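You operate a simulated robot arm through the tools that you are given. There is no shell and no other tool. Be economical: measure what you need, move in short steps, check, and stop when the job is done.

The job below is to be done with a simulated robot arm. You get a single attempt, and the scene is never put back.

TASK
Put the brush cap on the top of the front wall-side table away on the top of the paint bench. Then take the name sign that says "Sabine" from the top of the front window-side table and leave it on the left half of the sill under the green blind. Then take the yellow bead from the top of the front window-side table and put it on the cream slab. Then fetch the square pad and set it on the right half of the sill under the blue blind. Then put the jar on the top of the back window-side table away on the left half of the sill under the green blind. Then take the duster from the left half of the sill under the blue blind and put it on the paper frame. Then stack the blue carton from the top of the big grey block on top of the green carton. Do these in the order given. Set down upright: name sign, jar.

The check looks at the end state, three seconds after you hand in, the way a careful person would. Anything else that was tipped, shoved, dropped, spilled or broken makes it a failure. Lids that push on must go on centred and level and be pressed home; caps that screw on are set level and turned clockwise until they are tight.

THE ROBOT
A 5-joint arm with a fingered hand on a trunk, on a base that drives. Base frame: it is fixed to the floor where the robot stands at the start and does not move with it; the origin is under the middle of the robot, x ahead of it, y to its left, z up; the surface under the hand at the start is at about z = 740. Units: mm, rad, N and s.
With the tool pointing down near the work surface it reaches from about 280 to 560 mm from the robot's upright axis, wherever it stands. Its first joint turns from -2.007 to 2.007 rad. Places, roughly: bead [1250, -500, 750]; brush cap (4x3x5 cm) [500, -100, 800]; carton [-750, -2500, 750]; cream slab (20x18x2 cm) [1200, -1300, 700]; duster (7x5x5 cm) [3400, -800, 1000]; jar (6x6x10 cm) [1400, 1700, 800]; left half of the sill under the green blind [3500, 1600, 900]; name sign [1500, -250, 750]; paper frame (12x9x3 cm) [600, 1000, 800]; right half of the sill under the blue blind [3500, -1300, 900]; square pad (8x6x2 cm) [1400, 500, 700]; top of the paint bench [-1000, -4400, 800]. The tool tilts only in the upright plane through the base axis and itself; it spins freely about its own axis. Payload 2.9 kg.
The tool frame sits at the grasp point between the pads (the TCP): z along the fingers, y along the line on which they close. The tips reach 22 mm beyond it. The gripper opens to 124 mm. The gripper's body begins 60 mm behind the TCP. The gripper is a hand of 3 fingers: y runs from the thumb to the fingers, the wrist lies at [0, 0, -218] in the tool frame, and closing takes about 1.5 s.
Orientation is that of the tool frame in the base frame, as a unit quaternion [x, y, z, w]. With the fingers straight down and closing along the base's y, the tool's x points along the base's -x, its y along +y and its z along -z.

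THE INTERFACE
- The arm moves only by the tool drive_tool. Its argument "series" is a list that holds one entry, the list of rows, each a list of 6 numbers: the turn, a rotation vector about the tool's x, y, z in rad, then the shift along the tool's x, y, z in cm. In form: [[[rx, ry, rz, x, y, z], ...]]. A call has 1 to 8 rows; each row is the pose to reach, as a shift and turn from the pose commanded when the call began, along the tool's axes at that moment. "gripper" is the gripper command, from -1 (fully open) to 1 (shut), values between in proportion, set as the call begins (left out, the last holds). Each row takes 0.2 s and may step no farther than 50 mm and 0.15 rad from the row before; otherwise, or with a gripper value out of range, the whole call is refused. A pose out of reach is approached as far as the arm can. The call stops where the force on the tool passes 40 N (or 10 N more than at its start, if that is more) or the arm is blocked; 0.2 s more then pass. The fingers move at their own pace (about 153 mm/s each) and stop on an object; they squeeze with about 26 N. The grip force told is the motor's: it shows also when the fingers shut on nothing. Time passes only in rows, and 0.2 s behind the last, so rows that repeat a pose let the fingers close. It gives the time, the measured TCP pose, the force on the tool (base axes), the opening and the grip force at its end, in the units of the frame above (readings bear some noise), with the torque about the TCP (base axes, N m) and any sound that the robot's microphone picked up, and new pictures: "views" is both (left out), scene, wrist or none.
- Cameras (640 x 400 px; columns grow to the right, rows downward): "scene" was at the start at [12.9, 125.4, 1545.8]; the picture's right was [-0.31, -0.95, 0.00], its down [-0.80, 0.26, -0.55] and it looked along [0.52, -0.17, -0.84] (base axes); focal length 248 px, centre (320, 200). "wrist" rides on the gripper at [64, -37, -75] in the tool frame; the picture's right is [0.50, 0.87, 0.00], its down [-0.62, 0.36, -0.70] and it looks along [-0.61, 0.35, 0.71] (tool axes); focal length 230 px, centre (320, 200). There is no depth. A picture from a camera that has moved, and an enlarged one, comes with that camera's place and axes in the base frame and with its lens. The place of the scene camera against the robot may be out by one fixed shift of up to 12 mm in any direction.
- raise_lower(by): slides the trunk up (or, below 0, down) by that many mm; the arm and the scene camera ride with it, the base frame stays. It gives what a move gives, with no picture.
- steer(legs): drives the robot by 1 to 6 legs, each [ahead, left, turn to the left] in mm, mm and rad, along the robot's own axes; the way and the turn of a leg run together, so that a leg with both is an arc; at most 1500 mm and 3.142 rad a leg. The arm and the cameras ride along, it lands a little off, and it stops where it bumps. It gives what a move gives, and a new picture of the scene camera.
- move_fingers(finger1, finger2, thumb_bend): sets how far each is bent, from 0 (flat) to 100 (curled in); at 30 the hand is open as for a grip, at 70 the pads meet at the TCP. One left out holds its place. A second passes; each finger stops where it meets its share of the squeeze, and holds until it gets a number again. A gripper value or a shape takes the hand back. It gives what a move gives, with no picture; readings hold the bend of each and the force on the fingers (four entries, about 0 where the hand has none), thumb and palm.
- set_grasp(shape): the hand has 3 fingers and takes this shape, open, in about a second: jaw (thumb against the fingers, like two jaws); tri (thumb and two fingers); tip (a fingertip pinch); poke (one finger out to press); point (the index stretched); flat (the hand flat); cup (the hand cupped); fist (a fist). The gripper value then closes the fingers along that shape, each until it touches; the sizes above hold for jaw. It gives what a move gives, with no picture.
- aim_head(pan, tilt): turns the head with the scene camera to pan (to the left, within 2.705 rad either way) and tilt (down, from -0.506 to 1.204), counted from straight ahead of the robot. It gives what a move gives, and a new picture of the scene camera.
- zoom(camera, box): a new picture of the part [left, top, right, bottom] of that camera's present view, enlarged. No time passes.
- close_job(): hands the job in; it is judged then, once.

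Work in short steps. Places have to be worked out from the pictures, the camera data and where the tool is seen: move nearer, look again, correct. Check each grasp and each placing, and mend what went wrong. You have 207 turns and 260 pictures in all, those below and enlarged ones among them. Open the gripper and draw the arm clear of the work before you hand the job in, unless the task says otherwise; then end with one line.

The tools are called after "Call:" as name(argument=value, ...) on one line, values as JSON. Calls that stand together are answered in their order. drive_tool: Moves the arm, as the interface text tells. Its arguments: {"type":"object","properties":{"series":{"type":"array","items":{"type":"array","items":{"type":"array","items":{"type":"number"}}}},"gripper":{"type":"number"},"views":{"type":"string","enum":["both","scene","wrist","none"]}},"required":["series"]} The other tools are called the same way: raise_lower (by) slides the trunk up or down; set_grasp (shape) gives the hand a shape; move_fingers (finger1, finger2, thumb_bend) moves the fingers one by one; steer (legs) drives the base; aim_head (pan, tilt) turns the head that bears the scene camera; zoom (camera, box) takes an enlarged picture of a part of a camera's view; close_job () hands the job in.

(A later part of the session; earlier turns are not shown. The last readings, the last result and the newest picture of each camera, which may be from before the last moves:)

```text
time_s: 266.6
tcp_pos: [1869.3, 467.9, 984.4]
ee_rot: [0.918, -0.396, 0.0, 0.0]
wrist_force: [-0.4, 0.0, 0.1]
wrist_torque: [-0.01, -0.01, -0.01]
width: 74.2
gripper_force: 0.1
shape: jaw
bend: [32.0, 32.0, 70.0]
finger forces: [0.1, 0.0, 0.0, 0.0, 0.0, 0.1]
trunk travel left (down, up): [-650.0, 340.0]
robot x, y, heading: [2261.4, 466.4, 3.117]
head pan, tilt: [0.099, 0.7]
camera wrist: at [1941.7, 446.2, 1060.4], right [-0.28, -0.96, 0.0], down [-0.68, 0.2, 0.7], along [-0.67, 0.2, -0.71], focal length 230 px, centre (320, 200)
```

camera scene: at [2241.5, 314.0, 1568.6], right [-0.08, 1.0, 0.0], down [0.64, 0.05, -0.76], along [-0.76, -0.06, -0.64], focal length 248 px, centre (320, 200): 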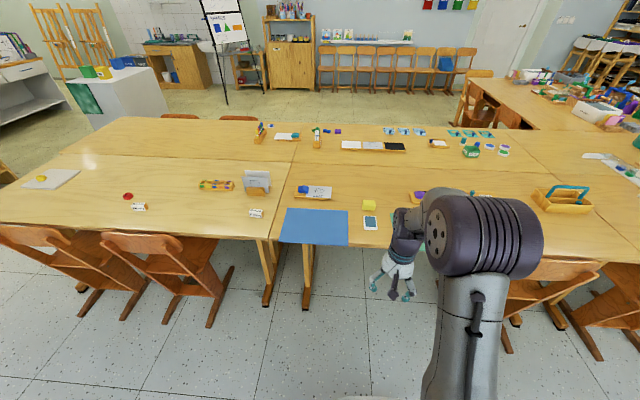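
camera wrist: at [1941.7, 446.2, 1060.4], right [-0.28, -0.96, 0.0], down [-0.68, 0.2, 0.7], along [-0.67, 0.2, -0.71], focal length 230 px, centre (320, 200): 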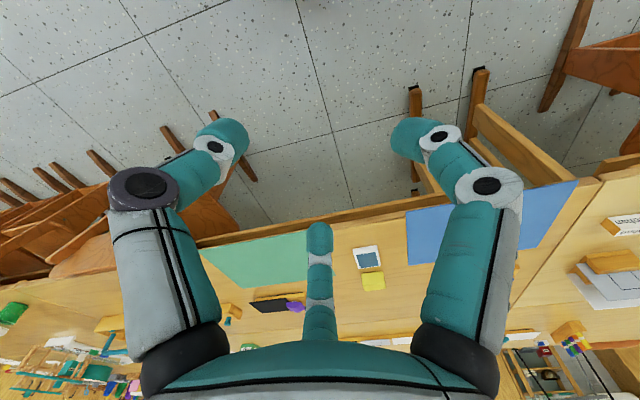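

The square pad (white stamp pad, long side in x) is at about (1434,487). I drive 310 mm nearer.

Call:
steer(legs=[[310, 0, 0.023]])

Call:
drive_tool(series=[[[0, 0, 0, 0, 0, 0]]], views="wrist")

```text
time_s: 268.7
tcp_pos: [1555.4, 458.1, 983.7]
ee_rot: [0.924, -0.382, 0.001, 0.0]
wrist_force: [-0.3, -0.9, -0.3]
wrist_torque: [-0.04, -0.03, -0.04]
width: 73.9
gripper_force: 0.0
shape: jaw
bend: [32.0, 32.0, 70.0]
finger forces: [0.0, 0.0, 0.0, 0.0, 0.0, 0.1]
trunk travel left (down, up): [-650.0, 340.0]
robot x, y, heading: [1948.4, 464.3, -3.131]
head pan, tilt: [0.099, 0.7]
camera scene: at [1931.3, 314.8, 1568.6], right [-0.11, 0.99, 0.0], down [0.64, 0.07, -0.76], along [-0.76, -0.08, -0.64], focal length 248 px, centre (320, 200)
```

scene: 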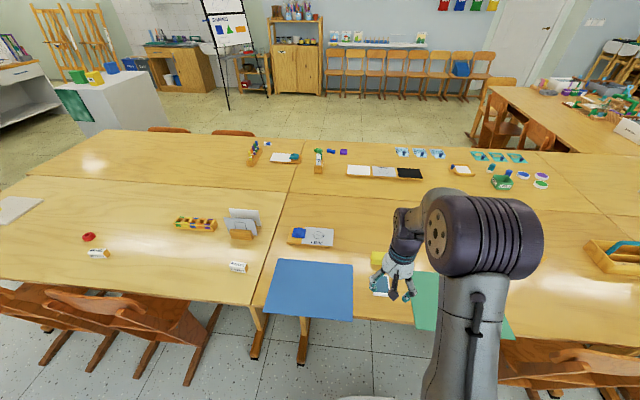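

```text
time_s: 269.1
tcp_pos: [1557.3, 459.7, 984.1]
ee_rot: [0.925, -0.381, 0.0, -0.001]
wrist_force: [-0.6, 0.7, 0.1]
wrist_torque: [0.01, 0.03, 0.0]
width: 73.8
gripper_force: 0.2
shape: jaw
bend: [32.0, 32.0, 70.0]
finger forces: [0.0, 0.0, 0.0, 0.0, 0.0, 0.0]
trunk travel left (down, up): [-650.0, 340.0]
robot x, y, heading: [1950.1, 464.8, -3.127]
head pan, tilt: [0.099, 0.7]
camera wrist: at [1628.4, 438.1, 1060.4], right [-0.26, -0.97, 0.0], down [-0.69, 0.18, 0.7], along [-0.68, 0.18, -0.71], focal length 230 px, centre (320, 200)
```

wrist: 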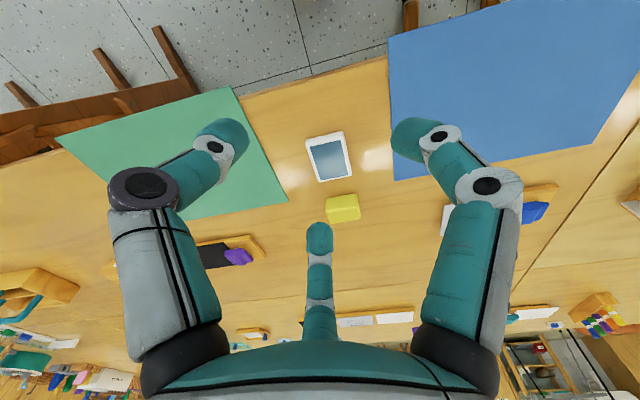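

I spin the tool so the thumb faces the window end and hover over the pad.

Call:
drive_tool(series=[[[0, 0, 0.14, -1.8, 1.25, 1], [0, 0, 0.28, -3.6, 2.5, 2.5], [0, 0, 0.42, -5.4, 3.75, 4], [0, 0, 0.56, -7.2, 5, 6], [0, 0, 0.7, -9, 6.2, 8], [0, 0, 0.79, -10.57, 7.38, 9.4], [0, 0, 0.79, -10.57, 7.38, 9.4]]], gripper=-0.6, views="wrist")

```text
time_s: 270.7
tcp_pos: [1428.3, 480.9, 889.1]
ee_rot: [-0.707, 0.708, -0.001, 0.0]
wrist_force: [0.2, 0.3, -0.3]
wrist_torque: [0.01, -0.03, 0.04]
width: 99.1
gripper_force: 0.0
shape: jaw
bend: [26.0, 26.0, 48.0]
finger forces: [0.0, 0.1, 0.1, 0.0, 0.0, 0.0]
trunk travel left (down, up): [-650.0, 340.0]
robot x, y, heading: [1948.4, 465.5, -3.133]
head pan, tilt: [0.099, 0.7]
camera wrist: at [1466.1, 414.8, 966.6], right [-0.87, -0.5, 0.0], down [-0.35, 0.62, 0.7], along [-0.35, 0.61, -0.71], focal length 230 px, centre (320, 200)
```

wrist: 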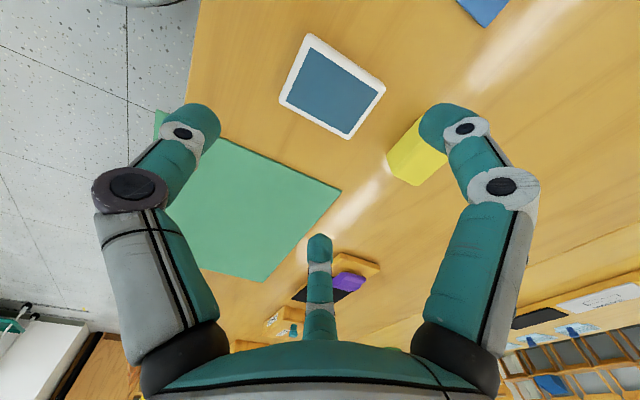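

Pad spans x 1381–1456, y 446–502. I centre, descend to z≈762 and close.

Call:
drive_tool(series=[[[0, 0, 0, 0.6, 0.9, 4], [0, 0, 0, 0.6, 0.9, 8], [0, 0, 0, 0.6, 0.9, 11], [0, 0, 0, 0.6, 0.9, 12.6], [0, 0, 0, 0.6, 0.9, 12.6]]], gripper=-0.6, views="wrist")

Call:
drive_tool(series=[[[0, 0, 0, 0, 0, 0], [0, 0, 0, 0, 0, 0], [0, 0, 0, 0, 0, 0], [0, 0, 0, 0, 0, 0], [0, 0, 0, 0, 0, 0], [0, 0, 0, 0, 0, 0], [0, 0, 0, 0, 0, 0], [0, 0, 0, 0, 0, 0]]], gripper=1, views="wrist")

```text
time_s: 271.9
tcp_pos: [1419.3, 475.0, 764.4]
ee_rot: [-0.707, 0.707, 0.0, 0.0]
wrist_force: [-0.1, 1.1, -0.7]
wrist_torque: [-0.01, -0.01, 0.04]
width: 98.9
gripper_force: 0.1
shape: jaw
bend: [26.0, 26.0, 48.0]
finger forces: [0.1, 0.0, 0.0, 0.0, 0.0, 0.0]
trunk travel left (down, up): [-650.0, 340.0]
robot x, y, heading: [1948.2, 466.7, -3.13]
head pan, tilt: [0.099, 0.7]
camera wrist: at [1456.7, 408.7, 840.8], right [-0.87, -0.5, 0.0], down [-0.36, 0.62, 0.7], along [-0.35, 0.61, -0.71], focal length 230 px, centre (320, 200)
```

wrist: 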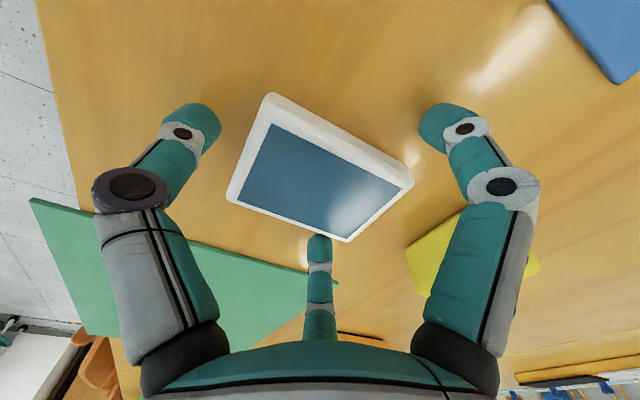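

```text
time_s: 273.7
tcp_pos: [1418.3, 473.4, 765.4]
ee_rot: [-0.707, 0.707, -0.001, 0.0]
wrist_force: [-0.3, -1.0, -0.9]
wrist_torque: [-0.04, -0.04, -0.02]
width: 64.6
gripper_force: 25.5
shape: jaw
bend: [40.0, 33.0, 70.0]
finger forces: [21.3, 21.1, 0.1, 0.1, 23.1, 0.0]
trunk travel left (down, up): [-650.0, 340.0]
robot x, y, heading: [1948.6, 465.1, -3.129]
head pan, tilt: [0.099, 0.7]
camera wrist: at [1456.5, 408.7, 841.0], right [-0.87, -0.5, 0.0], down [-0.36, 0.62, 0.7], along [-0.35, 0.61, -0.71], focal length 230 px, centre (320, 200)
```

wrist: 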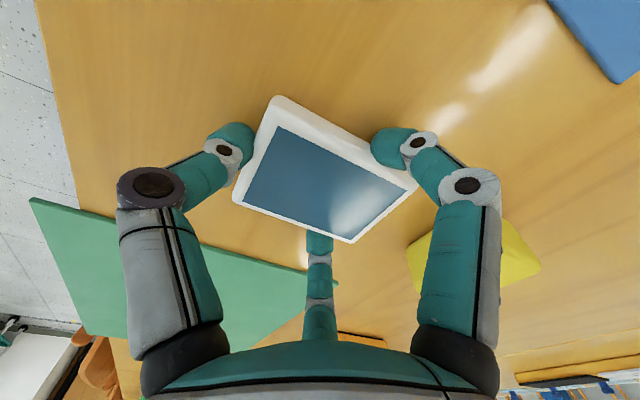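

Pad is gripped. I lift, check, and back off toward the blue-blind sill.

Call:
drive_tool(series=[[[0, 0, 0, 0, 0, -2], [0, 0, 0, 0, 0, -5], [0, 0, 0, 0, 0, -9], [0, 0, 0, 0, -2, -13], [0, 0, 0, 0, -5, -17], [0, 0, 0, 0, -8, -20], [0, 0, 0, 0, -11, -23], [0, 0, 0, 0, -12, -26]]], gripper=1, views="wrist")

Call:
steer(legs=[[-400, 0, 0], [0, 0, 3.13], [150, -1500, 0], [0, -200, 0]])

Call:
aim_head(pan=0.0, tilt=0.5)

```text
time_s: 275.5
tcp_pos: [1541.2, 473.7, 1024.8]
ee_rot: [-0.707, 0.708, 0.0, 0.0]
wrist_force: [-0.4, 0.5, -1.9]
wrist_torque: [-0.02, -0.01, 0.02]
width: 63.9
gripper_force: 26.3
shape: jaw
bend: [40.0, 33.0, 70.0]
finger forces: [21.3, 21.1, 0.0, 0.1, 22.8, 0.0]
trunk travel left (down, up): [-650.0, 340.0]
robot x, y, heading: [1950.8, 465.7, -3.131]
head pan, tilt: [0.099, 0.7]
camera wrist: at [1578.0, 408.2, 1100.0], right [-0.87, -0.5, 0.0], down [-0.36, 0.62, 0.7], along [-0.35, 0.61, -0.71], focal length 230 px, centre (320, 200)
```

wrist: 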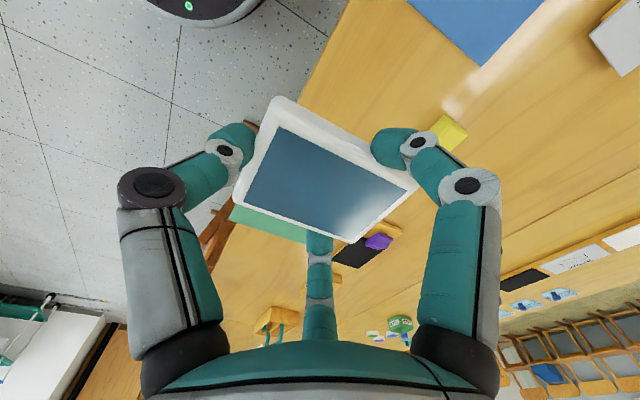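

```text
refused: leg 3 is longer than a leg can be; nothing moved
```

```text
time_s: 276.2
tcp_pos: [1541.2, 473.7, 1023.8]
ee_rot: [-0.707, 0.708, 0.001, 0.0]
wrist_force: [0.4, 1.3, -0.8]
wrist_torque: [-0.03, -0.03, 0.0]
width: 64.2
gripper_force: 25.9
shape: jaw
bend: [40.0, 33.0, 70.0]
finger forces: [21.3, 21.1, 0.0, 0.1, 22.8, 0.0]
trunk travel left (down, up): [-650.0, 340.0]
robot x, y, heading: [1950.8, 469.2, -3.126]
head pan, tilt: [0.0, 0.499]
camera scene: at [1925.3, 323.1, 1586.2], right [-0.01, 1.0, 0.0], down [0.48, 0.0, -0.88], along [-0.88, -0.01, -0.48], focal length 248 px, centre (320, 200)
```

scene: 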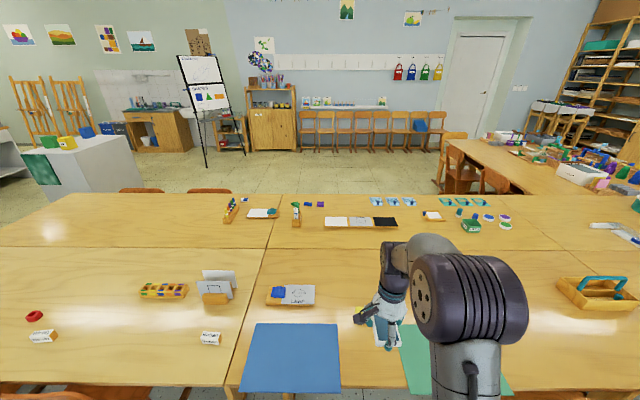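

The leg was too long; I split it.

Call:
steer(legs=[[-400, 0, 0], [0, 0, 3.13], [150, -800, 0], [0, -1000, 0]])

Call:
aim_head(pan=0.0, tilt=0.5)

```text
time_s: 294.9
tcp_pos: [2886.5, -1374.6, 1023.3]
ee_rot: [0.72, 0.694, 0.0, 0.0]
wrist_force: [0.6, 0.1, -1.4]
wrist_torque: [0.03, 0.01, 0.01]
width: 62.6
gripper_force: 26.4
shape: jaw
bend: [40.0, 33.0, 70.0]
finger forces: [21.7, 21.6, 0.0, 0.0, 21.8, 0.0]
trunk travel left (down, up): [-650.0, 340.0]
robot x, y, heading: [2478.2, -1348.1, -0.03]
head pan, tilt: [0.0, 0.499]
camera scene: at [2518.6, -1205.2, 1586.3], right [-0.03, -1.0, 0.0], down [-0.48, 0.01, -0.88], along [0.88, -0.02, -0.48], focal length 248 px, centre (320, 200)
```

scene: 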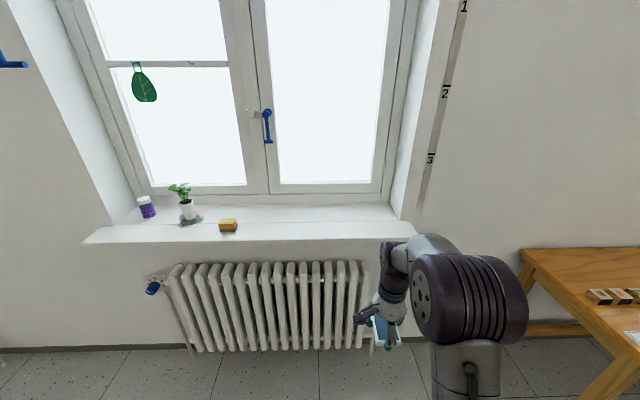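

```text
time_s: 295.4
tcp_pos: [2886.4, -1375.7, 1024.1]
ee_rot: [0.721, 0.693, 0.0, 0.0]
wrist_force: [-0.2, -0.1, -1.9]
wrist_torque: [0.0, -0.01, 0.02]
width: 62.7
gripper_force: 25.6
shape: jaw
bend: [40.0, 33.0, 70.0]
finger forces: [21.7, 21.7, 0.0, 0.0, 21.7, 0.1]
trunk travel left (down, up): [-650.0, 340.0]
robot x, y, heading: [2472.0, -1353.1, -0.028]
head pan, tilt: [0.0, 0.499]
camera scene: at [2518.6, -1204.9, 1586.3], right [-0.03, -1.0, 0.0], down [-0.48, 0.01, -0.88], along [0.88, -0.02, -0.48], focal length 248 px, centre (320, 200)
```

scene: 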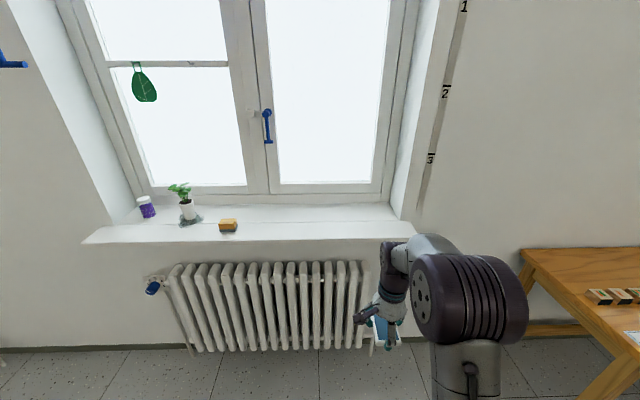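

Sill spans y≈−245…−1625, mid ≈−935. I place the pad near (3440,-1270); drive closer.

Call:
steer(legs=[[420, 90, 0.028]])

Call:
drive_tool(series=[[[0, 0, 0, 0, 3, 0], [0, 0, 0, 0, 6, 0], [0, 0, 0, 0, 9, 0], [0, 0, 0, 0, 12, 0], [0, 0, 0, 0, 14, 0], [0, 0, 0, 0, 14, 0]]], gripper=1)

```text
time_s: 298.1
tcp_pos: [3304.2, -1277.7, 1023.2]
ee_rot: [0.711, 0.704, 0.0, 0.0]
wrist_force: [0.4, -0.1, -2.3]
wrist_torque: [0.03, 0.01, 0.0]
width: 62.6
gripper_force: 25.8
shape: jaw
bend: [40.0, 33.0, 70.0]
finger forces: [21.7, 21.6, 0.0, 0.0, 21.8, 0.1]
trunk travel left (down, up): [-650.0, 340.0]
robot x, y, heading: [2891.6, -1268.3, 0.003]
head pan, tilt: [0.0, 0.499]
camera scene: at [2932.1, -1119.5, 1586.3], right [0.0, -1.0, 0.0], down [-0.48, 0.0, -0.88], along [0.88, 0.0, -0.48], focal length 248 px, centre (320, 200)
```

scene: 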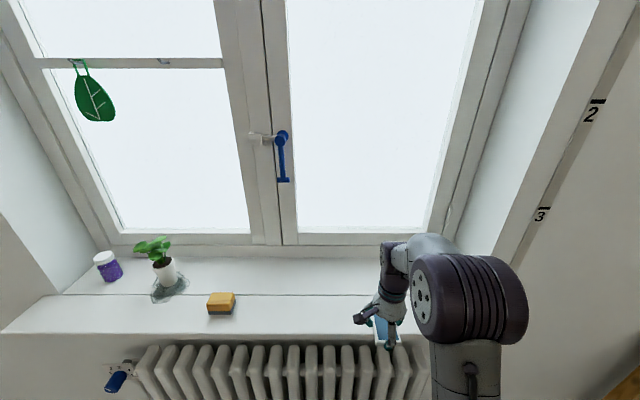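

```text
time_s: 299.5
tcp_pos: [3444.3, -1280.4, 1024.3]
ee_rot: [0.71, 0.704, 0.0, 0.0]
wrist_force: [-0.2, 0.7, -1.5]
wrist_torque: [0.0, 0.05, -0.01]
width: 62.5
gripper_force: 25.5
shape: jaw
bend: [40.0, 33.0, 70.0]
finger forces: [21.7, 21.6, 0.0, 0.0, 21.7, 0.0]
trunk travel left (down, up): [-650.0, 340.0]
robot x, y, heading: [2895.9, -1267.2, 0.002]
head pan, tilt: [0.0, 0.499]
camera scene: at [2931.0, -1119.7, 1586.3], right [0.0, -1.0, 0.0], down [-0.48, 0.0, -0.88], along [0.88, 0.0, -0.48], focal length 248 px, centre (320, 200)
camera wrist: at [3408.4, -1217.8, 1100.2], right [0.87, 0.49, 0.0], down [0.35, -0.62, 0.7], along [0.34, -0.61, -0.71], focal length 230 px, centre (320, 200)
```

scene: 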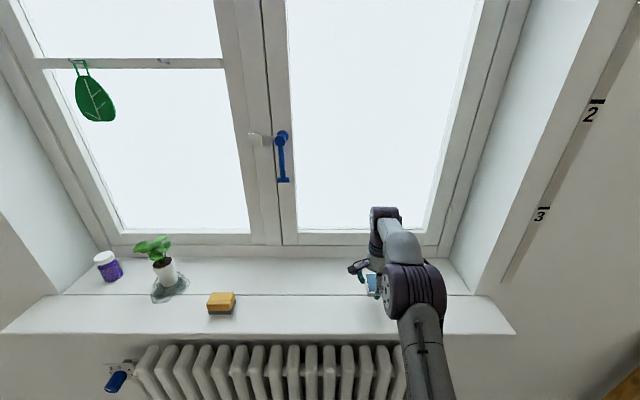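
wrist: 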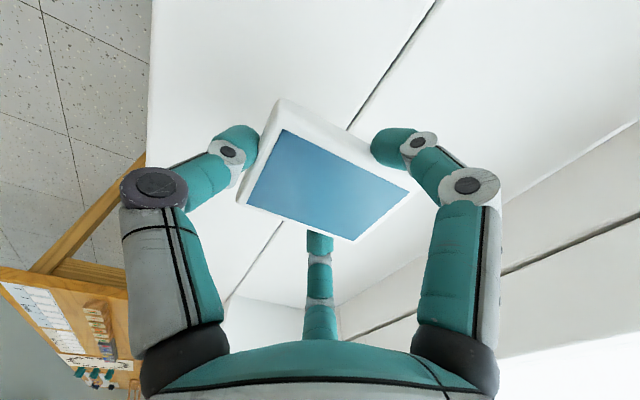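

I shift 32 mm toward the front edge to avoid the groove line, and lower.

Call:
drive_tool(series=[[[0, 0, 0, 0, -2, 1], [0, 0, 0, 0, -3.2, 3], [0, 0, 0, 0, -3.2, 4.5], [0, 0, 0, 0, -3.2, 4.8], [0, 0, 0, 0, -3.2, 5.1], [0, 0, 0, 0, -3.2, 5.3], [0, 0, 0, 0, -3.2, 5.5], [0, 0, 0, 0, -3.2, 5.7]]], gripper=1, views="wrist")

```text
time_s: 301.3
tcp_pos: [3411.2, -1279.6, 968.2]
ee_rot: [0.71, 0.704, 0.002, 0.001]
wrist_force: [2.2, -1.3, 12.9]
wrist_torque: [-0.1, 0.01, -0.04]
width: 62.6
gripper_force: 26.1
shape: jaw
bend: [40.0, 33.0, 70.0]
finger forces: [21.9, 22.8, 0.0, 0.1, 23.3, 0.1]
trunk travel left (down, up): [-650.0, 340.0]
robot x, y, heading: [2890.6, -1269.8, -0.002]
head pan, tilt: [0.0, 0.499]
camera wrist: at [3375.4, -1216.3, 1044.2], right [0.87, 0.49, 0.0], down [0.35, -0.62, 0.7], along [0.35, -0.61, -0.71], focal length 230 px, centre (320, 200)
```

wrist: 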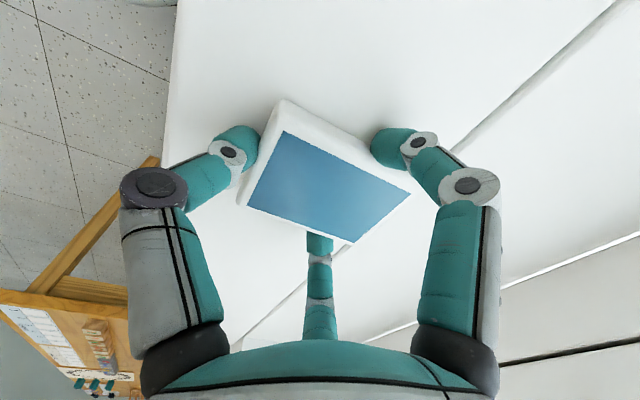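

Contact at 13 N with the pad on the front board. I open wide enough and rise.

Call:
drive_tool(series=[[[0, 0, 0, 0, 0, 0], [0, 0, 0, 0, 0, 0], [0, 0, 0, 0, 0, 0], [0, 0, 0, 0, 0, 0], [0, 0, 0, 0, 0, -3], [0, 0, 0, 0, 0, -7], [0, 0, 0, 0, -3, -10], [0, 0, 0, 0, -6, -13]]], gripper=-0.5)

```text
time_s: 303.1
tcp_pos: [3351.0, -1279.3, 1096.8]
ee_rot: [0.71, 0.704, 0.0, 0.0]
wrist_force: [0.3, -0.2, 0.6]
wrist_torque: [0.04, -0.01, 0.01]
width: 92.6
gripper_force: 0.0
shape: jaw
bend: [27.0, 27.0, 55.0]
finger forces: [0.0, 0.0, 0.1, 0.0, 0.1, 0.0]
trunk travel left (down, up): [-650.0, 340.0]
robot x, y, heading: [2892.8, -1266.9, 0.003]
head pan, tilt: [0.0, 0.499]
camera scene: at [2929.8, -1119.6, 1586.3], right [0.0, -1.0, 0.0], down [-0.48, 0.0, -0.88], along [0.88, 0.0, -0.48], focal length 248 px, centre (320, 200)
camera wrist: at [3315.5, -1217.0, 1173.6], right [0.87, 0.49, 0.0], down [0.35, -0.62, 0.7], along [0.35, -0.61, -0.71], focal length 230 px, centre (320, 200)
```

scene: 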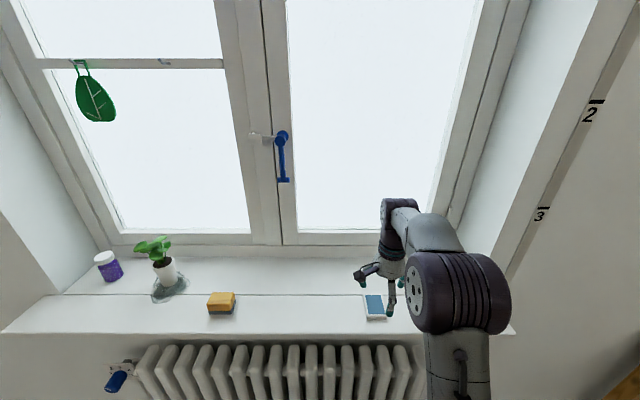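
wrist: 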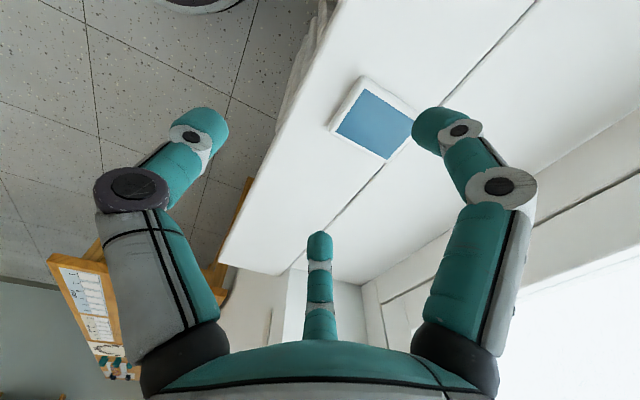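

Pad placed flat on the right half. Next the jar near (1456,1699). I retract and drive there.

Call:
steer(legs=[[-560, 0, 0], [0, 1500, 0], [0, 1400, 0], [0, 0, 3.13]])

Call:
aim_head(pan=-0.1, tilt=0.7)

```text
time_s: 326.9
tcp_pos: [1863.9, 1594.7, 1096.0]
ee_rot: [-0.704, 0.71, 0.001, 0.0]
wrist_force: [0.8, 0.0, 0.8]
wrist_torque: [0.01, 0.01, -0.01]
width: 92.7
gripper_force: 0.0
shape: jaw
bend: [27.0, 27.0, 55.0]
finger forces: [0.0, 0.1, 0.0, 0.0, 0.0, 0.0]
trunk travel left (down, up): [-650.0, 340.0]
robot x, y, heading: [2319.2, 1580.6, -3.139]
head pan, tilt: [0.0, 0.499]
camera scene: at [2297.0, 1438.7, 1586.3], right [0.0, 1.0, 0.0], down [0.48, 0.0, -0.88], along [-0.88, 0.0, -0.48], focal length 248 px, centre (320, 200)
```

scene: 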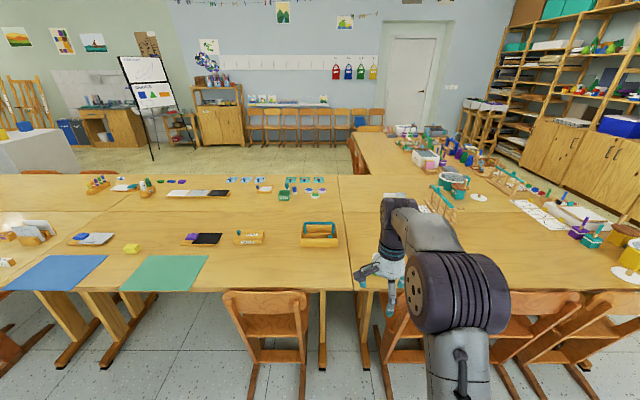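

```text
time_s: 327.6
tcp_pos: [1862.8, 1593.4, 1097.3]
ee_rot: [-0.704, 0.71, 0.001, 0.0]
wrist_force: [0.1, -0.5, -0.1]
wrist_torque: [0.01, -0.06, 0.01]
width: 92.7
gripper_force: 0.0
shape: jaw
bend: [27.0, 27.0, 55.0]
finger forces: [0.0, 0.1, 0.0, 0.0, 0.0, 0.0]
trunk travel left (down, up): [-650.0, 340.0]
robot x, y, heading: [2322.4, 1580.9, -3.14]
head pan, tilt: [-0.099, 0.7]
camera scene: at [2303.4, 1447.2, 1568.6], right [0.1, 1.0, 0.0], down [0.64, -0.06, -0.77], along [-0.76, 0.07, -0.64], focal length 248 px, centre (320, 200)
```

scene: 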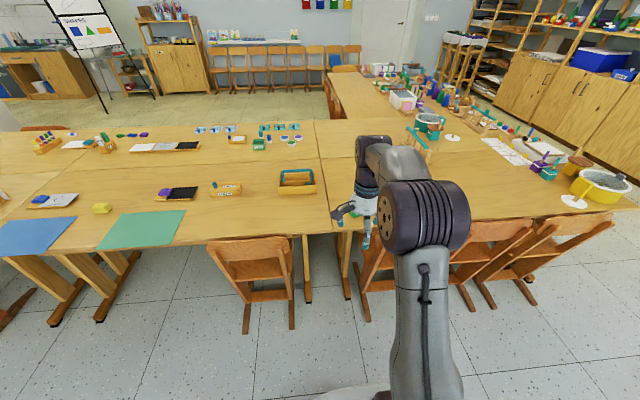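

Call:
drive_tool(series=[[[0, 0, 0, 0, 0, 0]]], views="wrist")

Call:
aim_head(pan=-0.7, tilt=0.7)

```text
time_s: 328.0
tcp_pos: [1863.9, 1592.6, 1096.7]
ee_rot: [-0.704, 0.71, 0.001, 0.0]
wrist_force: [-0.2, -0.5, 1.0]
wrist_torque: [0.01, 0.02, -0.01]
width: 92.6
gripper_force: 0.0
shape: jaw
bend: [27.0, 27.0, 55.0]
finger forces: [0.1, 0.0, 0.0, 0.1, 0.0, 0.0]
trunk travel left (down, up): [-650.0, 340.0]
robot x, y, heading: [2319.1, 1581.6, -3.139]
head pan, tilt: [-0.099, 0.7]
camera wrist: at [1900.7, 1527.8, 1172.9], right [-0.87, -0.49, 0.0], down [-0.35, 0.62, 0.7], along [-0.35, 0.61, -0.71], focal length 230 px, centre (320, 200)
```

wrist: 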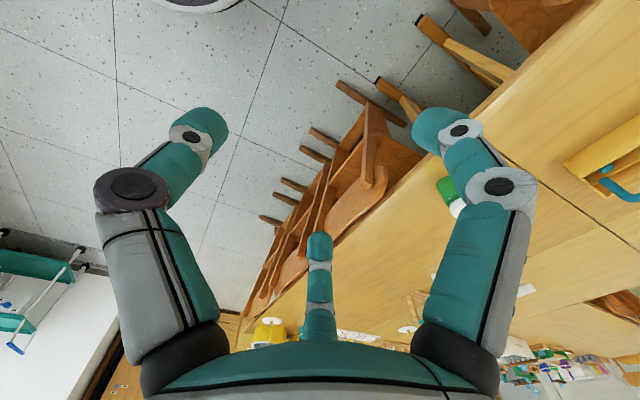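

```text
time_s: 329.0
tcp_pos: [1863.2, 1594.8, 1097.3]
ee_rot: [-0.704, 0.71, 0.0, 0.0]
wrist_force: [-0.5, 0.4, 0.5]
wrist_torque: [-0.01, 0.0, 0.02]
width: 92.8
gripper_force: 0.0
shape: jaw
bend: [27.0, 27.0, 55.0]
finger forces: [0.0, 0.0, 0.1, 0.1, 0.0, 0.1]
trunk travel left (down, up): [-650.0, 340.0]
robot x, y, heading: [2320.2, 1580.3, -3.144]
head pan, tilt: [-0.7, 0.7]
camera scene: at [2322.8, 1493.4, 1568.6], right [0.64, 0.77, 0.0], down [0.49, -0.41, -0.76], along [-0.59, 0.49, -0.64], focal length 248 px, centre (320, 200)
```

scene: 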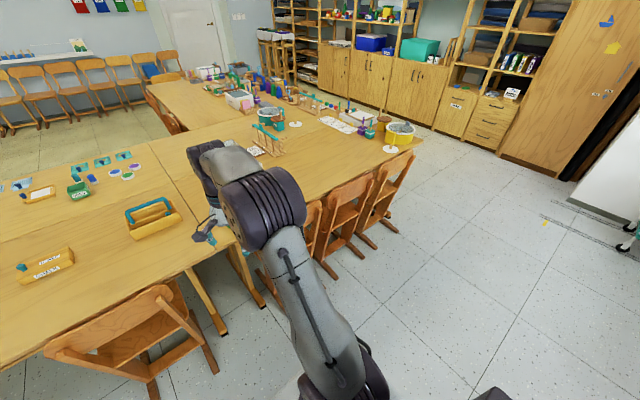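

Jar is near (1475,1693). Chairs reach x≈1720, so I stop at x≈2040; the jar is then about 505 mm from the arm axis.

Call:
steer(legs=[[275, -60, 0]])

Call:
drive_tool(series=[[[0, 0, -0.14, 0, 0, 0], [0, 0, -0.28, 0, 0, 0], [0, 0, -0.42, 0, 0, 0], [0, 0, -0.56, 0, 0, 0], [0, 0, -0.7, 0, 0, 0], [0, 0, -0.78, 0, 0, 0]]], gripper=-0.7)

```text
time_s: 331.0
tcp_pos: [1585.3, 1649.3, 1096.1]
ee_rot: [-0.706, 0.708, 0.0, 0.0]
wrist_force: [0.4, -0.9, 0.5]
wrist_torque: [0.01, 0.0, 0.03]
width: 92.8
gripper_force: 0.1
shape: jaw
bend: [27.0, 27.0, 55.0]
finger forces: [0.1, 0.1, 0.0, 0.0, 0.0, 0.0]
trunk travel left (down, up): [-650.0, 340.0]
robot x, y, heading: [2043.2, 1641.4, -3.132]
head pan, tilt: [-0.7, 0.7]
camera scene: at [2044.4, 1552.6, 1568.6], right [0.64, 0.77, 0.0], down [0.5, -0.41, -0.76], along [-0.59, 0.49, -0.64], focal length 248 px, centre (320, 200)
```

scene: 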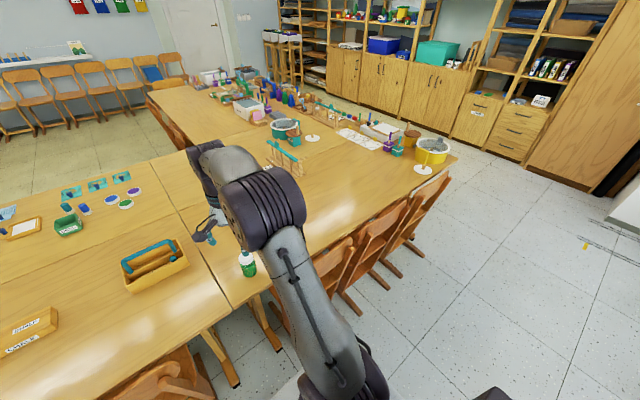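

```text
time_s: 332.4
tcp_pos: [1586.3, 1649.9, 1096.6]
ee_rot: [0.923, -0.385, 0.0, 0.0]
wrist_force: [0.0, -0.1, 0.4]
wrist_torque: [-0.01, 0.03, 0.0]
width: 105.2
gripper_force: 0.1
shape: jaw
bend: [25.0, 25.0, 40.0]
finger forces: [0.1, 0.0, 0.0, 0.0, 0.0, 0.0]
trunk travel left (down, up): [-650.0, 340.0]
robot x, y, heading: [2046.1, 1639.5, -3.133]
head pan, tilt: [-0.7, 0.7]
camera scene: at [2045.2, 1552.4, 1568.6], right [0.64, 0.77, 0.0], down [0.5, -0.41, -0.76], along [-0.59, 0.49, -0.64], focal length 248 px, centre (320, 200)
camera wrist: at [1657.4, 1629.2, 1173.0], right [-0.26, -0.96, 0.0], down [-0.69, 0.19, 0.7], along [-0.68, 0.19, -0.71], focal length 230 px, centre (320, 200)
```

scene: 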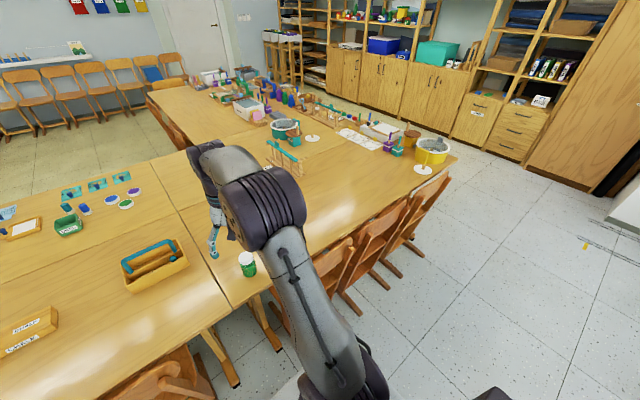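
wrist: 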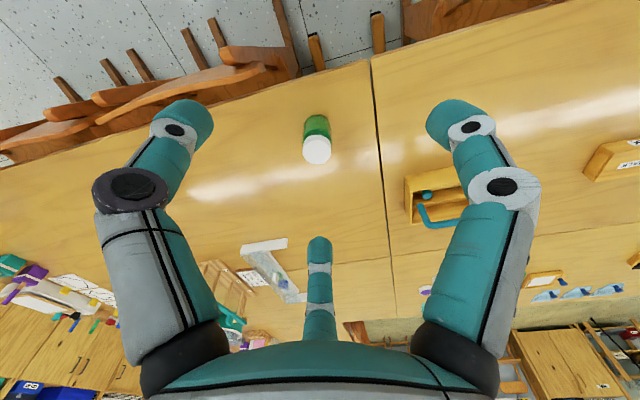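

Jar centre ≈(1453,1692). I move above it.

Call:
drive_tool(series=[[[0, 0, 0, -3.1, 1.6, 2], [0, 0, 0, -6.2, 3.2, 4], [0, 0, 0, -9.3, 4.8, 7], [0, 0, 0, -12.4, 6.4, 10], [0, 0, 0, -12.4, 6.4, 14], [0, 0, 0, -12.4, 6.4, 18], [0, 0, 0, -12.4, 6.4, 18]]], gripper=-0.8, views="wrist")

```text
time_s: 334.0
tcp_pos: [1464.2, 1692.6, 917.0]
ee_rot: [0.923, -0.385, 0.0, -0.001]
wrist_force: [0.1, 0.2, 0.7]
wrist_torque: [0.0, 0.02, -0.01]
width: 111.3
gripper_force: 0.1
shape: jaw
bend: [25.0, 25.0, 34.0]
finger forces: [0.0, 0.0, 0.0, 0.0, 0.0, 0.0]
out of reach, approached as far as the arm can: row 4, 5, 6, 7
trunk travel left (down, up): [-650.0, 340.0]
robot x, y, heading: [2043.3, 1642.5, -3.133]
head pan, tilt: [-0.7, 0.7]
camera wrist: at [1536.3, 1670.6, 992.0], right [-0.27, -0.96, 0.0], down [-0.69, 0.19, 0.7], along [-0.68, 0.19, -0.71], focal length 230 px, centre (320, 200)
```

wrist: 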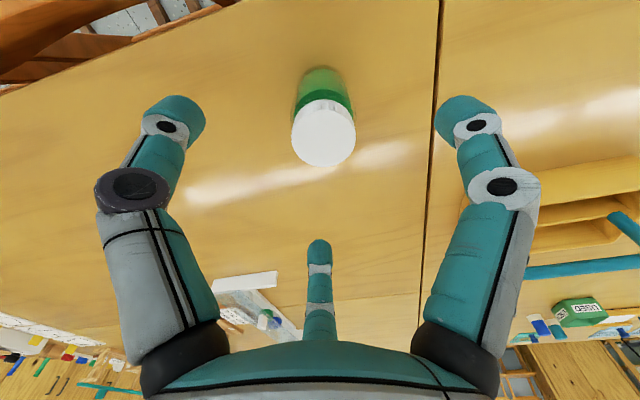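

Call:
drive_tool(series=[[[0, 0, 0, 0, 0, 3], [0, 0, 0, -0.2, 0.3, 6], [0, 0, 0, -0.4, 0.7, 9], [0, 0, 0, -0.4, 0.7, 12.2], [0, 0, 0, -0.4, 0.7, 12.2]]], gripper=-0.8, views="wrist")

Call:
drive_tool(series=[[[0, 0, 0, 0, 0, 0], [0, 0, 0, 0, 0, 0], [0, 0, 0, 0, 0, 0], [0, 0, 0, 0, 0, 0], [0, 0, 0, 0, 0, 0], [0, 0, 0, 0, 0, 0], [0, 0, 0, 0, 0, 0], [0, 0, 0, 0, 0, 0]]], gripper=1, views="wrist")

```text
time_s: 335.2
tcp_pos: [1470.4, 1688.4, 797.0]
ee_rot: [0.922, -0.386, -0.001, -0.001]
wrist_force: [-3.6, 0.6, 12.4]
wrist_torque: [0.16, 0.42, 0.0]
width: 111.3
gripper_force: 0.1
shape: jaw
bend: [25.0, 20.0, 34.0]
finger forces: [0.0, 10.1, 0.0, 0.0, 0.0, 0.0]
out of reach, approached as far as the arm can: row 3, 4, 5
trunk travel left (down, up): [-650.0, 340.0]
robot x, y, heading: [2042.7, 1639.4, -3.134]
head pan, tilt: [-0.7, 0.7]
camera wrist: at [1542.8, 1667.4, 873.3], right [-0.27, -0.96, 0.0], down [-0.68, 0.19, 0.7], along [-0.68, 0.19, -0.71], focal length 230 px, centre (320, 200)
```

wrist: 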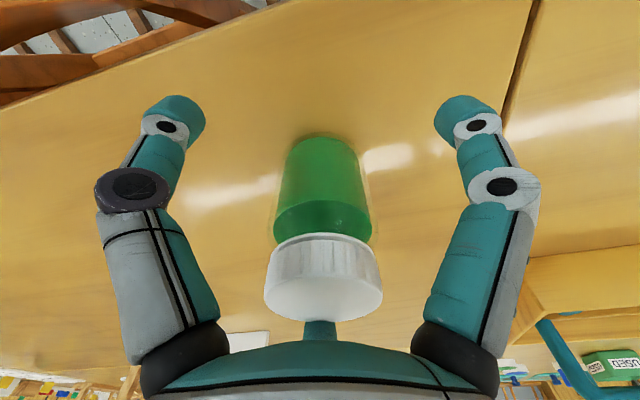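

```text
time_s: 337.0
tcp_pos: [1472.8, 1688.7, 798.2]
ee_rot: [0.922, -0.386, -0.001, 0.0]
wrist_force: [1.8, -0.7, 18.2]
wrist_torque: [-0.07, -0.07, 0.02]
width: 28.0
gripper_force: 26.1
shape: jaw
bend: [72.0, 20.0, 70.0]
finger forces: [24.0, 48.9, 0.0, 0.1, 25.1, 0.0]
trunk travel left (down, up): [-650.0, 340.0]
robot x, y, heading: [2041.9, 1643.4, -3.134]
head pan, tilt: [-0.7, 0.7]
camera wrist: at [1544.6, 1667.2, 873.8], right [-0.27, -0.96, 0.0], down [-0.69, 0.19, 0.7], along [-0.68, 0.19, -0.71], focal length 230 px, centre (320, 200)
```

wrist: 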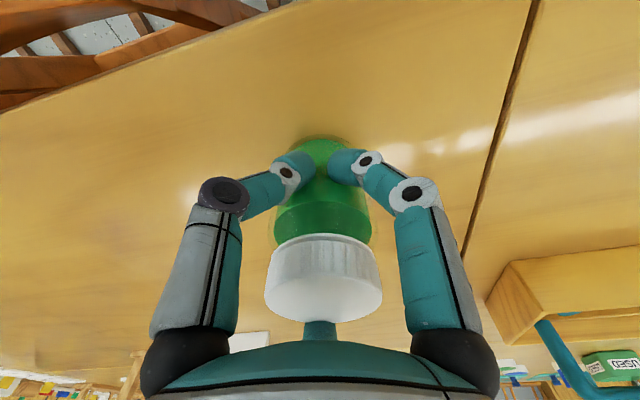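

Call:
zoom(camera="wrist", box=[200, 120, 440, 345])

Call:
aim_head(pan=0.35, tilt=0.9)

```text
1.78 times, centred on (320, 232) of wrist
camera zoom: at [1544.6, 1667.2, 873.8], right [-0.27, -0.96, 0.0], down [-0.69, 0.19, 0.7], along [-0.68, 0.19, -0.71], focal length 409 px, centre (320, 142)
```

zoom: 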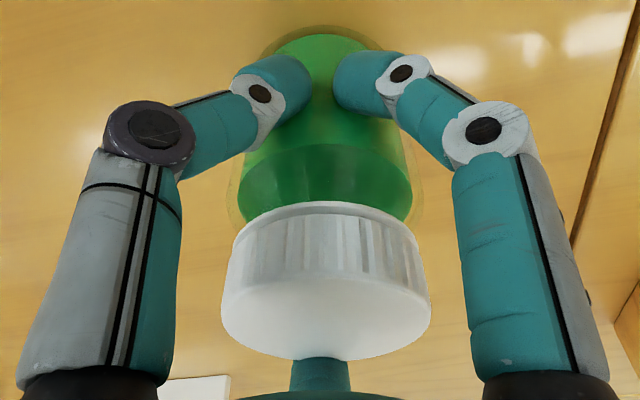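

```text
time_s: 338.3
tcp_pos: [1471.9, 1688.7, 797.7]
ee_rot: [0.922, -0.386, -0.002, 0.0]
wrist_force: [1.4, 0.2, 18.3]
wrist_torque: [-0.07, -0.14, -0.01]
width: 28.3
gripper_force: 25.9
shape: jaw
bend: [72.0, 20.0, 70.0]
finger forces: [24.2, 48.6, 0.0, 0.0, 25.2, 0.0]
trunk travel left (down, up): [-650.0, 340.0]
robot x, y, heading: [2042.7, 1641.7, -3.132]
head pan, tilt: [0.351, 0.901]
camera scene: at [2043.4, 1471.4, 1552.5], right [-0.35, 0.94, 0.0], down [0.73, 0.28, -0.62], along [-0.58, -0.22, -0.78], focal length 248 px, centre (320, 200)
```

scene: 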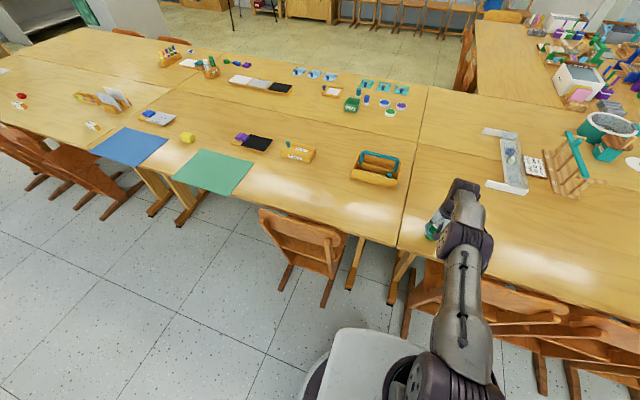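

The jar stands, but the far finger is pressing its lid because I couldn't reach far enough. I open, rise, and come 40 mm closer with the base.

Call:
drive_tool(series=[[[0, 0, 0, 0, 0, 0], [0, 0, 0, 0, 0, 0], [0, 0, 0, 0, 0, 0], [0, 0, 0, 0, 0, 0], [0, 0, 0, 0, 0, 0], [0, 0, 0, 0, 0, -4], [0, 0, 0, 0, 0, -9], [0, 0, 0, 0, 0, -14]]], gripper=-1, views="wrist")

Call:
steer(legs=[[40, -20, 0]])

```text
time_s: 340.1
tcp_pos: [1472.1, 1687.0, 938.8]
ee_rot: [0.923, -0.385, 0.0, 0.0]
wrist_force: [0.0, -0.2, 0.2]
wrist_torque: [0.04, -0.01, 0.0]
width: 123.7
gripper_force: 0.1
shape: jaw
bend: [30.0, 30.0, 30.0]
finger forces: [0.0, 0.0, 0.1, 0.0, 0.0, 0.0]
trunk travel left (down, up): [-650.0, 340.0]
robot x, y, heading: [2041.6, 1641.2, -3.131]
head pan, tilt: [0.351, 0.901]
camera wrist: at [1543.5, 1666.0, 1015.1], right [-0.27, -0.96, 0.0], down [-0.69, 0.19, 0.7], along [-0.68, 0.19, -0.71], focal length 230 px, centre (320, 200)
```

wrist: 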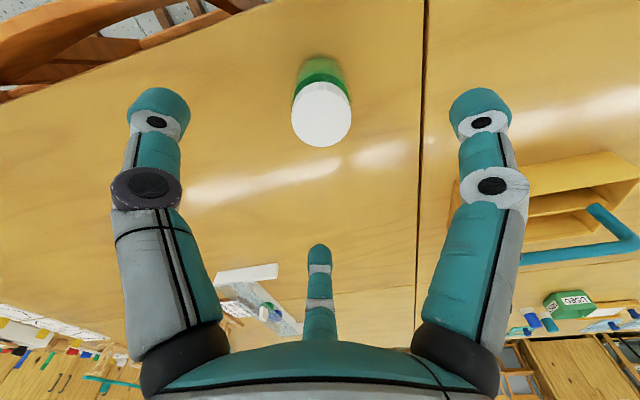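

```text
time_s: 341.0
tcp_pos: [1428.8, 1708.0, 937.9]
ee_rot: [0.922, -0.386, 0.001, 0.001]
wrist_force: [0.4, -0.4, 1.3]
wrist_torque: [0.0, -0.02, -0.03]
width: 124.0
gripper_force: 0.1
shape: jaw
bend: [30.0, 30.0, 30.0]
finger forces: [0.0, 0.1, 0.0, 0.1, 0.0, 0.0]
trunk travel left (down, up): [-650.0, 340.0]
robot x, y, heading: [2002.2, 1661.0, -3.135]
head pan, tilt: [0.351, 0.901]
camera scene: at [1997.5, 1492.4, 1552.5], right [-0.35, 0.94, 0.0], down [0.73, 0.28, -0.62], along [-0.58, -0.22, -0.78], focal length 248 px, centre (320, 200)
```

scene: 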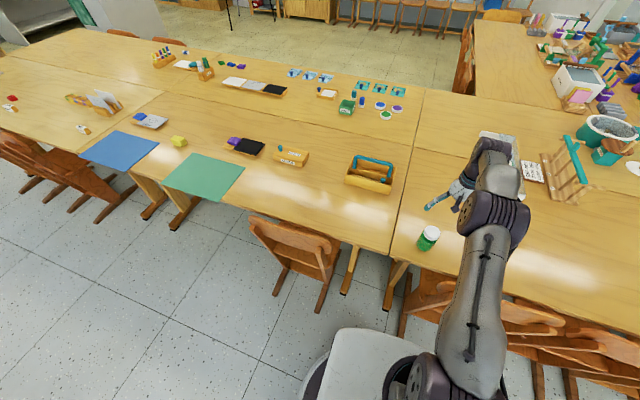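

Jar is now at (1468,1687), well in reach. I centre above it and look.

Call:
drive_tool(series=[[[0, 0, 0, 2.15, -0.6, 0], [0, 0, 0, 4.3, -1.2, 0], [0, 0, 0, 4.3, -1.2, 2.5], [0, 0, 0, 4.3, -1.2, 2.5]]], gripper=-1, views="wrist")

```text
time_s: 342.0
tcp_pos: [1469.5, 1684.4, 912.5]
ee_rot: [0.922, -0.386, 0.0, 0.0]
wrist_force: [0.6, -0.1, -0.7]
wrist_torque: [-0.01, -0.01, 0.0]
width: 123.9
gripper_force: 0.1
shape: jaw
bend: [30.0, 30.0, 30.0]
finger forces: [0.0, 0.0, 0.1, 0.1, 0.1, 0.1]
trunk travel left (down, up): [-650.0, 340.0]
robot x, y, heading: [2003.6, 1658.8, -3.128]
head pan, tilt: [0.351, 0.901]
camera wrist: at [1541.0, 1662.4, 988.6], right [-0.27, -0.96, 0.0], down [-0.69, 0.19, 0.7], along [-0.68, 0.19, -0.71], focal length 230 px, centre (320, 200)
```

wrist: 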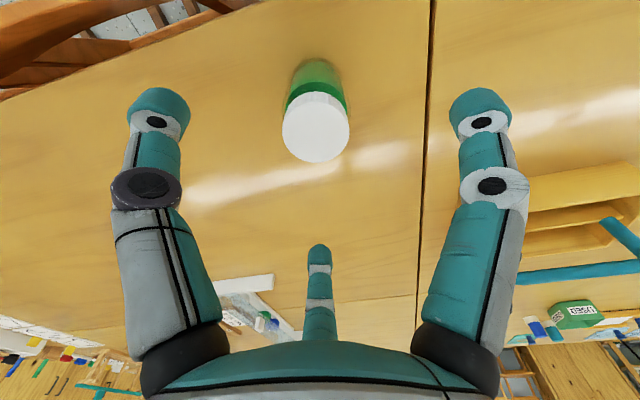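

Centred within 2 mm. Descend to z≈797 and close.

Call:
drive_tool(series=[[[0, 0, 0, -0.2, -0.1, 4], [0, 0, 0, -0.2, -0.1, 8], [0, 0, 0, -0.2, -0.1, 11.5], [0, 0, 0, -0.2, -0.1, 11.5]]], gripper=-1, views="none")

Call:
drive_tool(series=[[[0, 0, 0, 0, 0, 0], [0, 0, 0, 0, 0, 0], [0, 0, 0, 0, 0, 0], [0, 0, 0, 0, 0, 0], [0, 0, 0, 0, 0, 0], [0, 0, 0, 0, 0, 0], [0, 0, 0, 0, 0, 0], [0, 0, 0, 0, 0, 0]]], gripper=1, views="wrist")

```text
time_s: 343.0
tcp_pos: [1469.6, 1685.6, 797.3]
ee_rot: [0.923, -0.386, 0.0, 0.0]
wrist_force: [0.5, -0.2, 0.0]
wrist_torque: [-0.02, -0.01, 0.01]
width: 124.0
gripper_force: 0.1
shape: jaw
bend: [30.0, 30.0, 30.0]
finger forces: [0.0, 0.0, 0.0, 0.0, 0.0, 0.1]
trunk travel left (down, up): [-650.0, 340.0]
robot x, y, heading: [2002.7, 1664.2, -3.134]
head pan, tilt: [0.351, 0.901]
```

```text
time_s: 344.8
tcp_pos: [1468.7, 1686.2, 796.8]
ee_rot: [0.922, -0.386, 0.001, 0.0]
wrist_force: [0.8, 0.1, -0.8]
wrist_torque: [-0.01, -0.02, -0.01]
width: 46.2
gripper_force: 26.0
shape: jaw
bend: [77.0, 33.0, 70.0]
finger forces: [22.1, 24.6, 0.1, 0.0, 22.6, 0.0]
trunk travel left (down, up): [-650.0, 340.0]
robot x, y, heading: [2003.2, 1660.4, -3.136]
head pan, tilt: [0.351, 0.901]
camera wrist: at [1541.5, 1665.0, 873.7], right [-0.27, -0.96, 0.0], down [-0.69, 0.19, 0.7], along [-0.68, 0.19, -0.71], focal length 230 px, centre (320, 200)
```

wrist: 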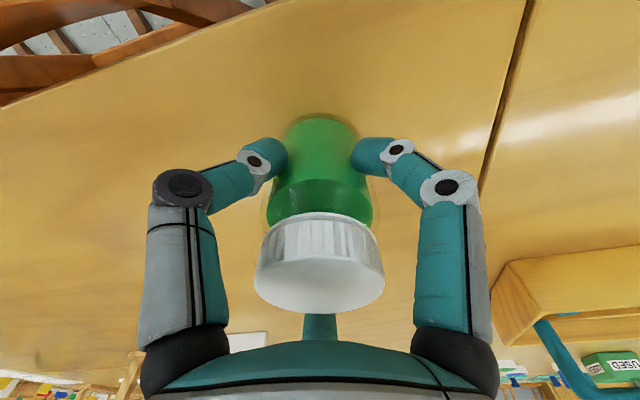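

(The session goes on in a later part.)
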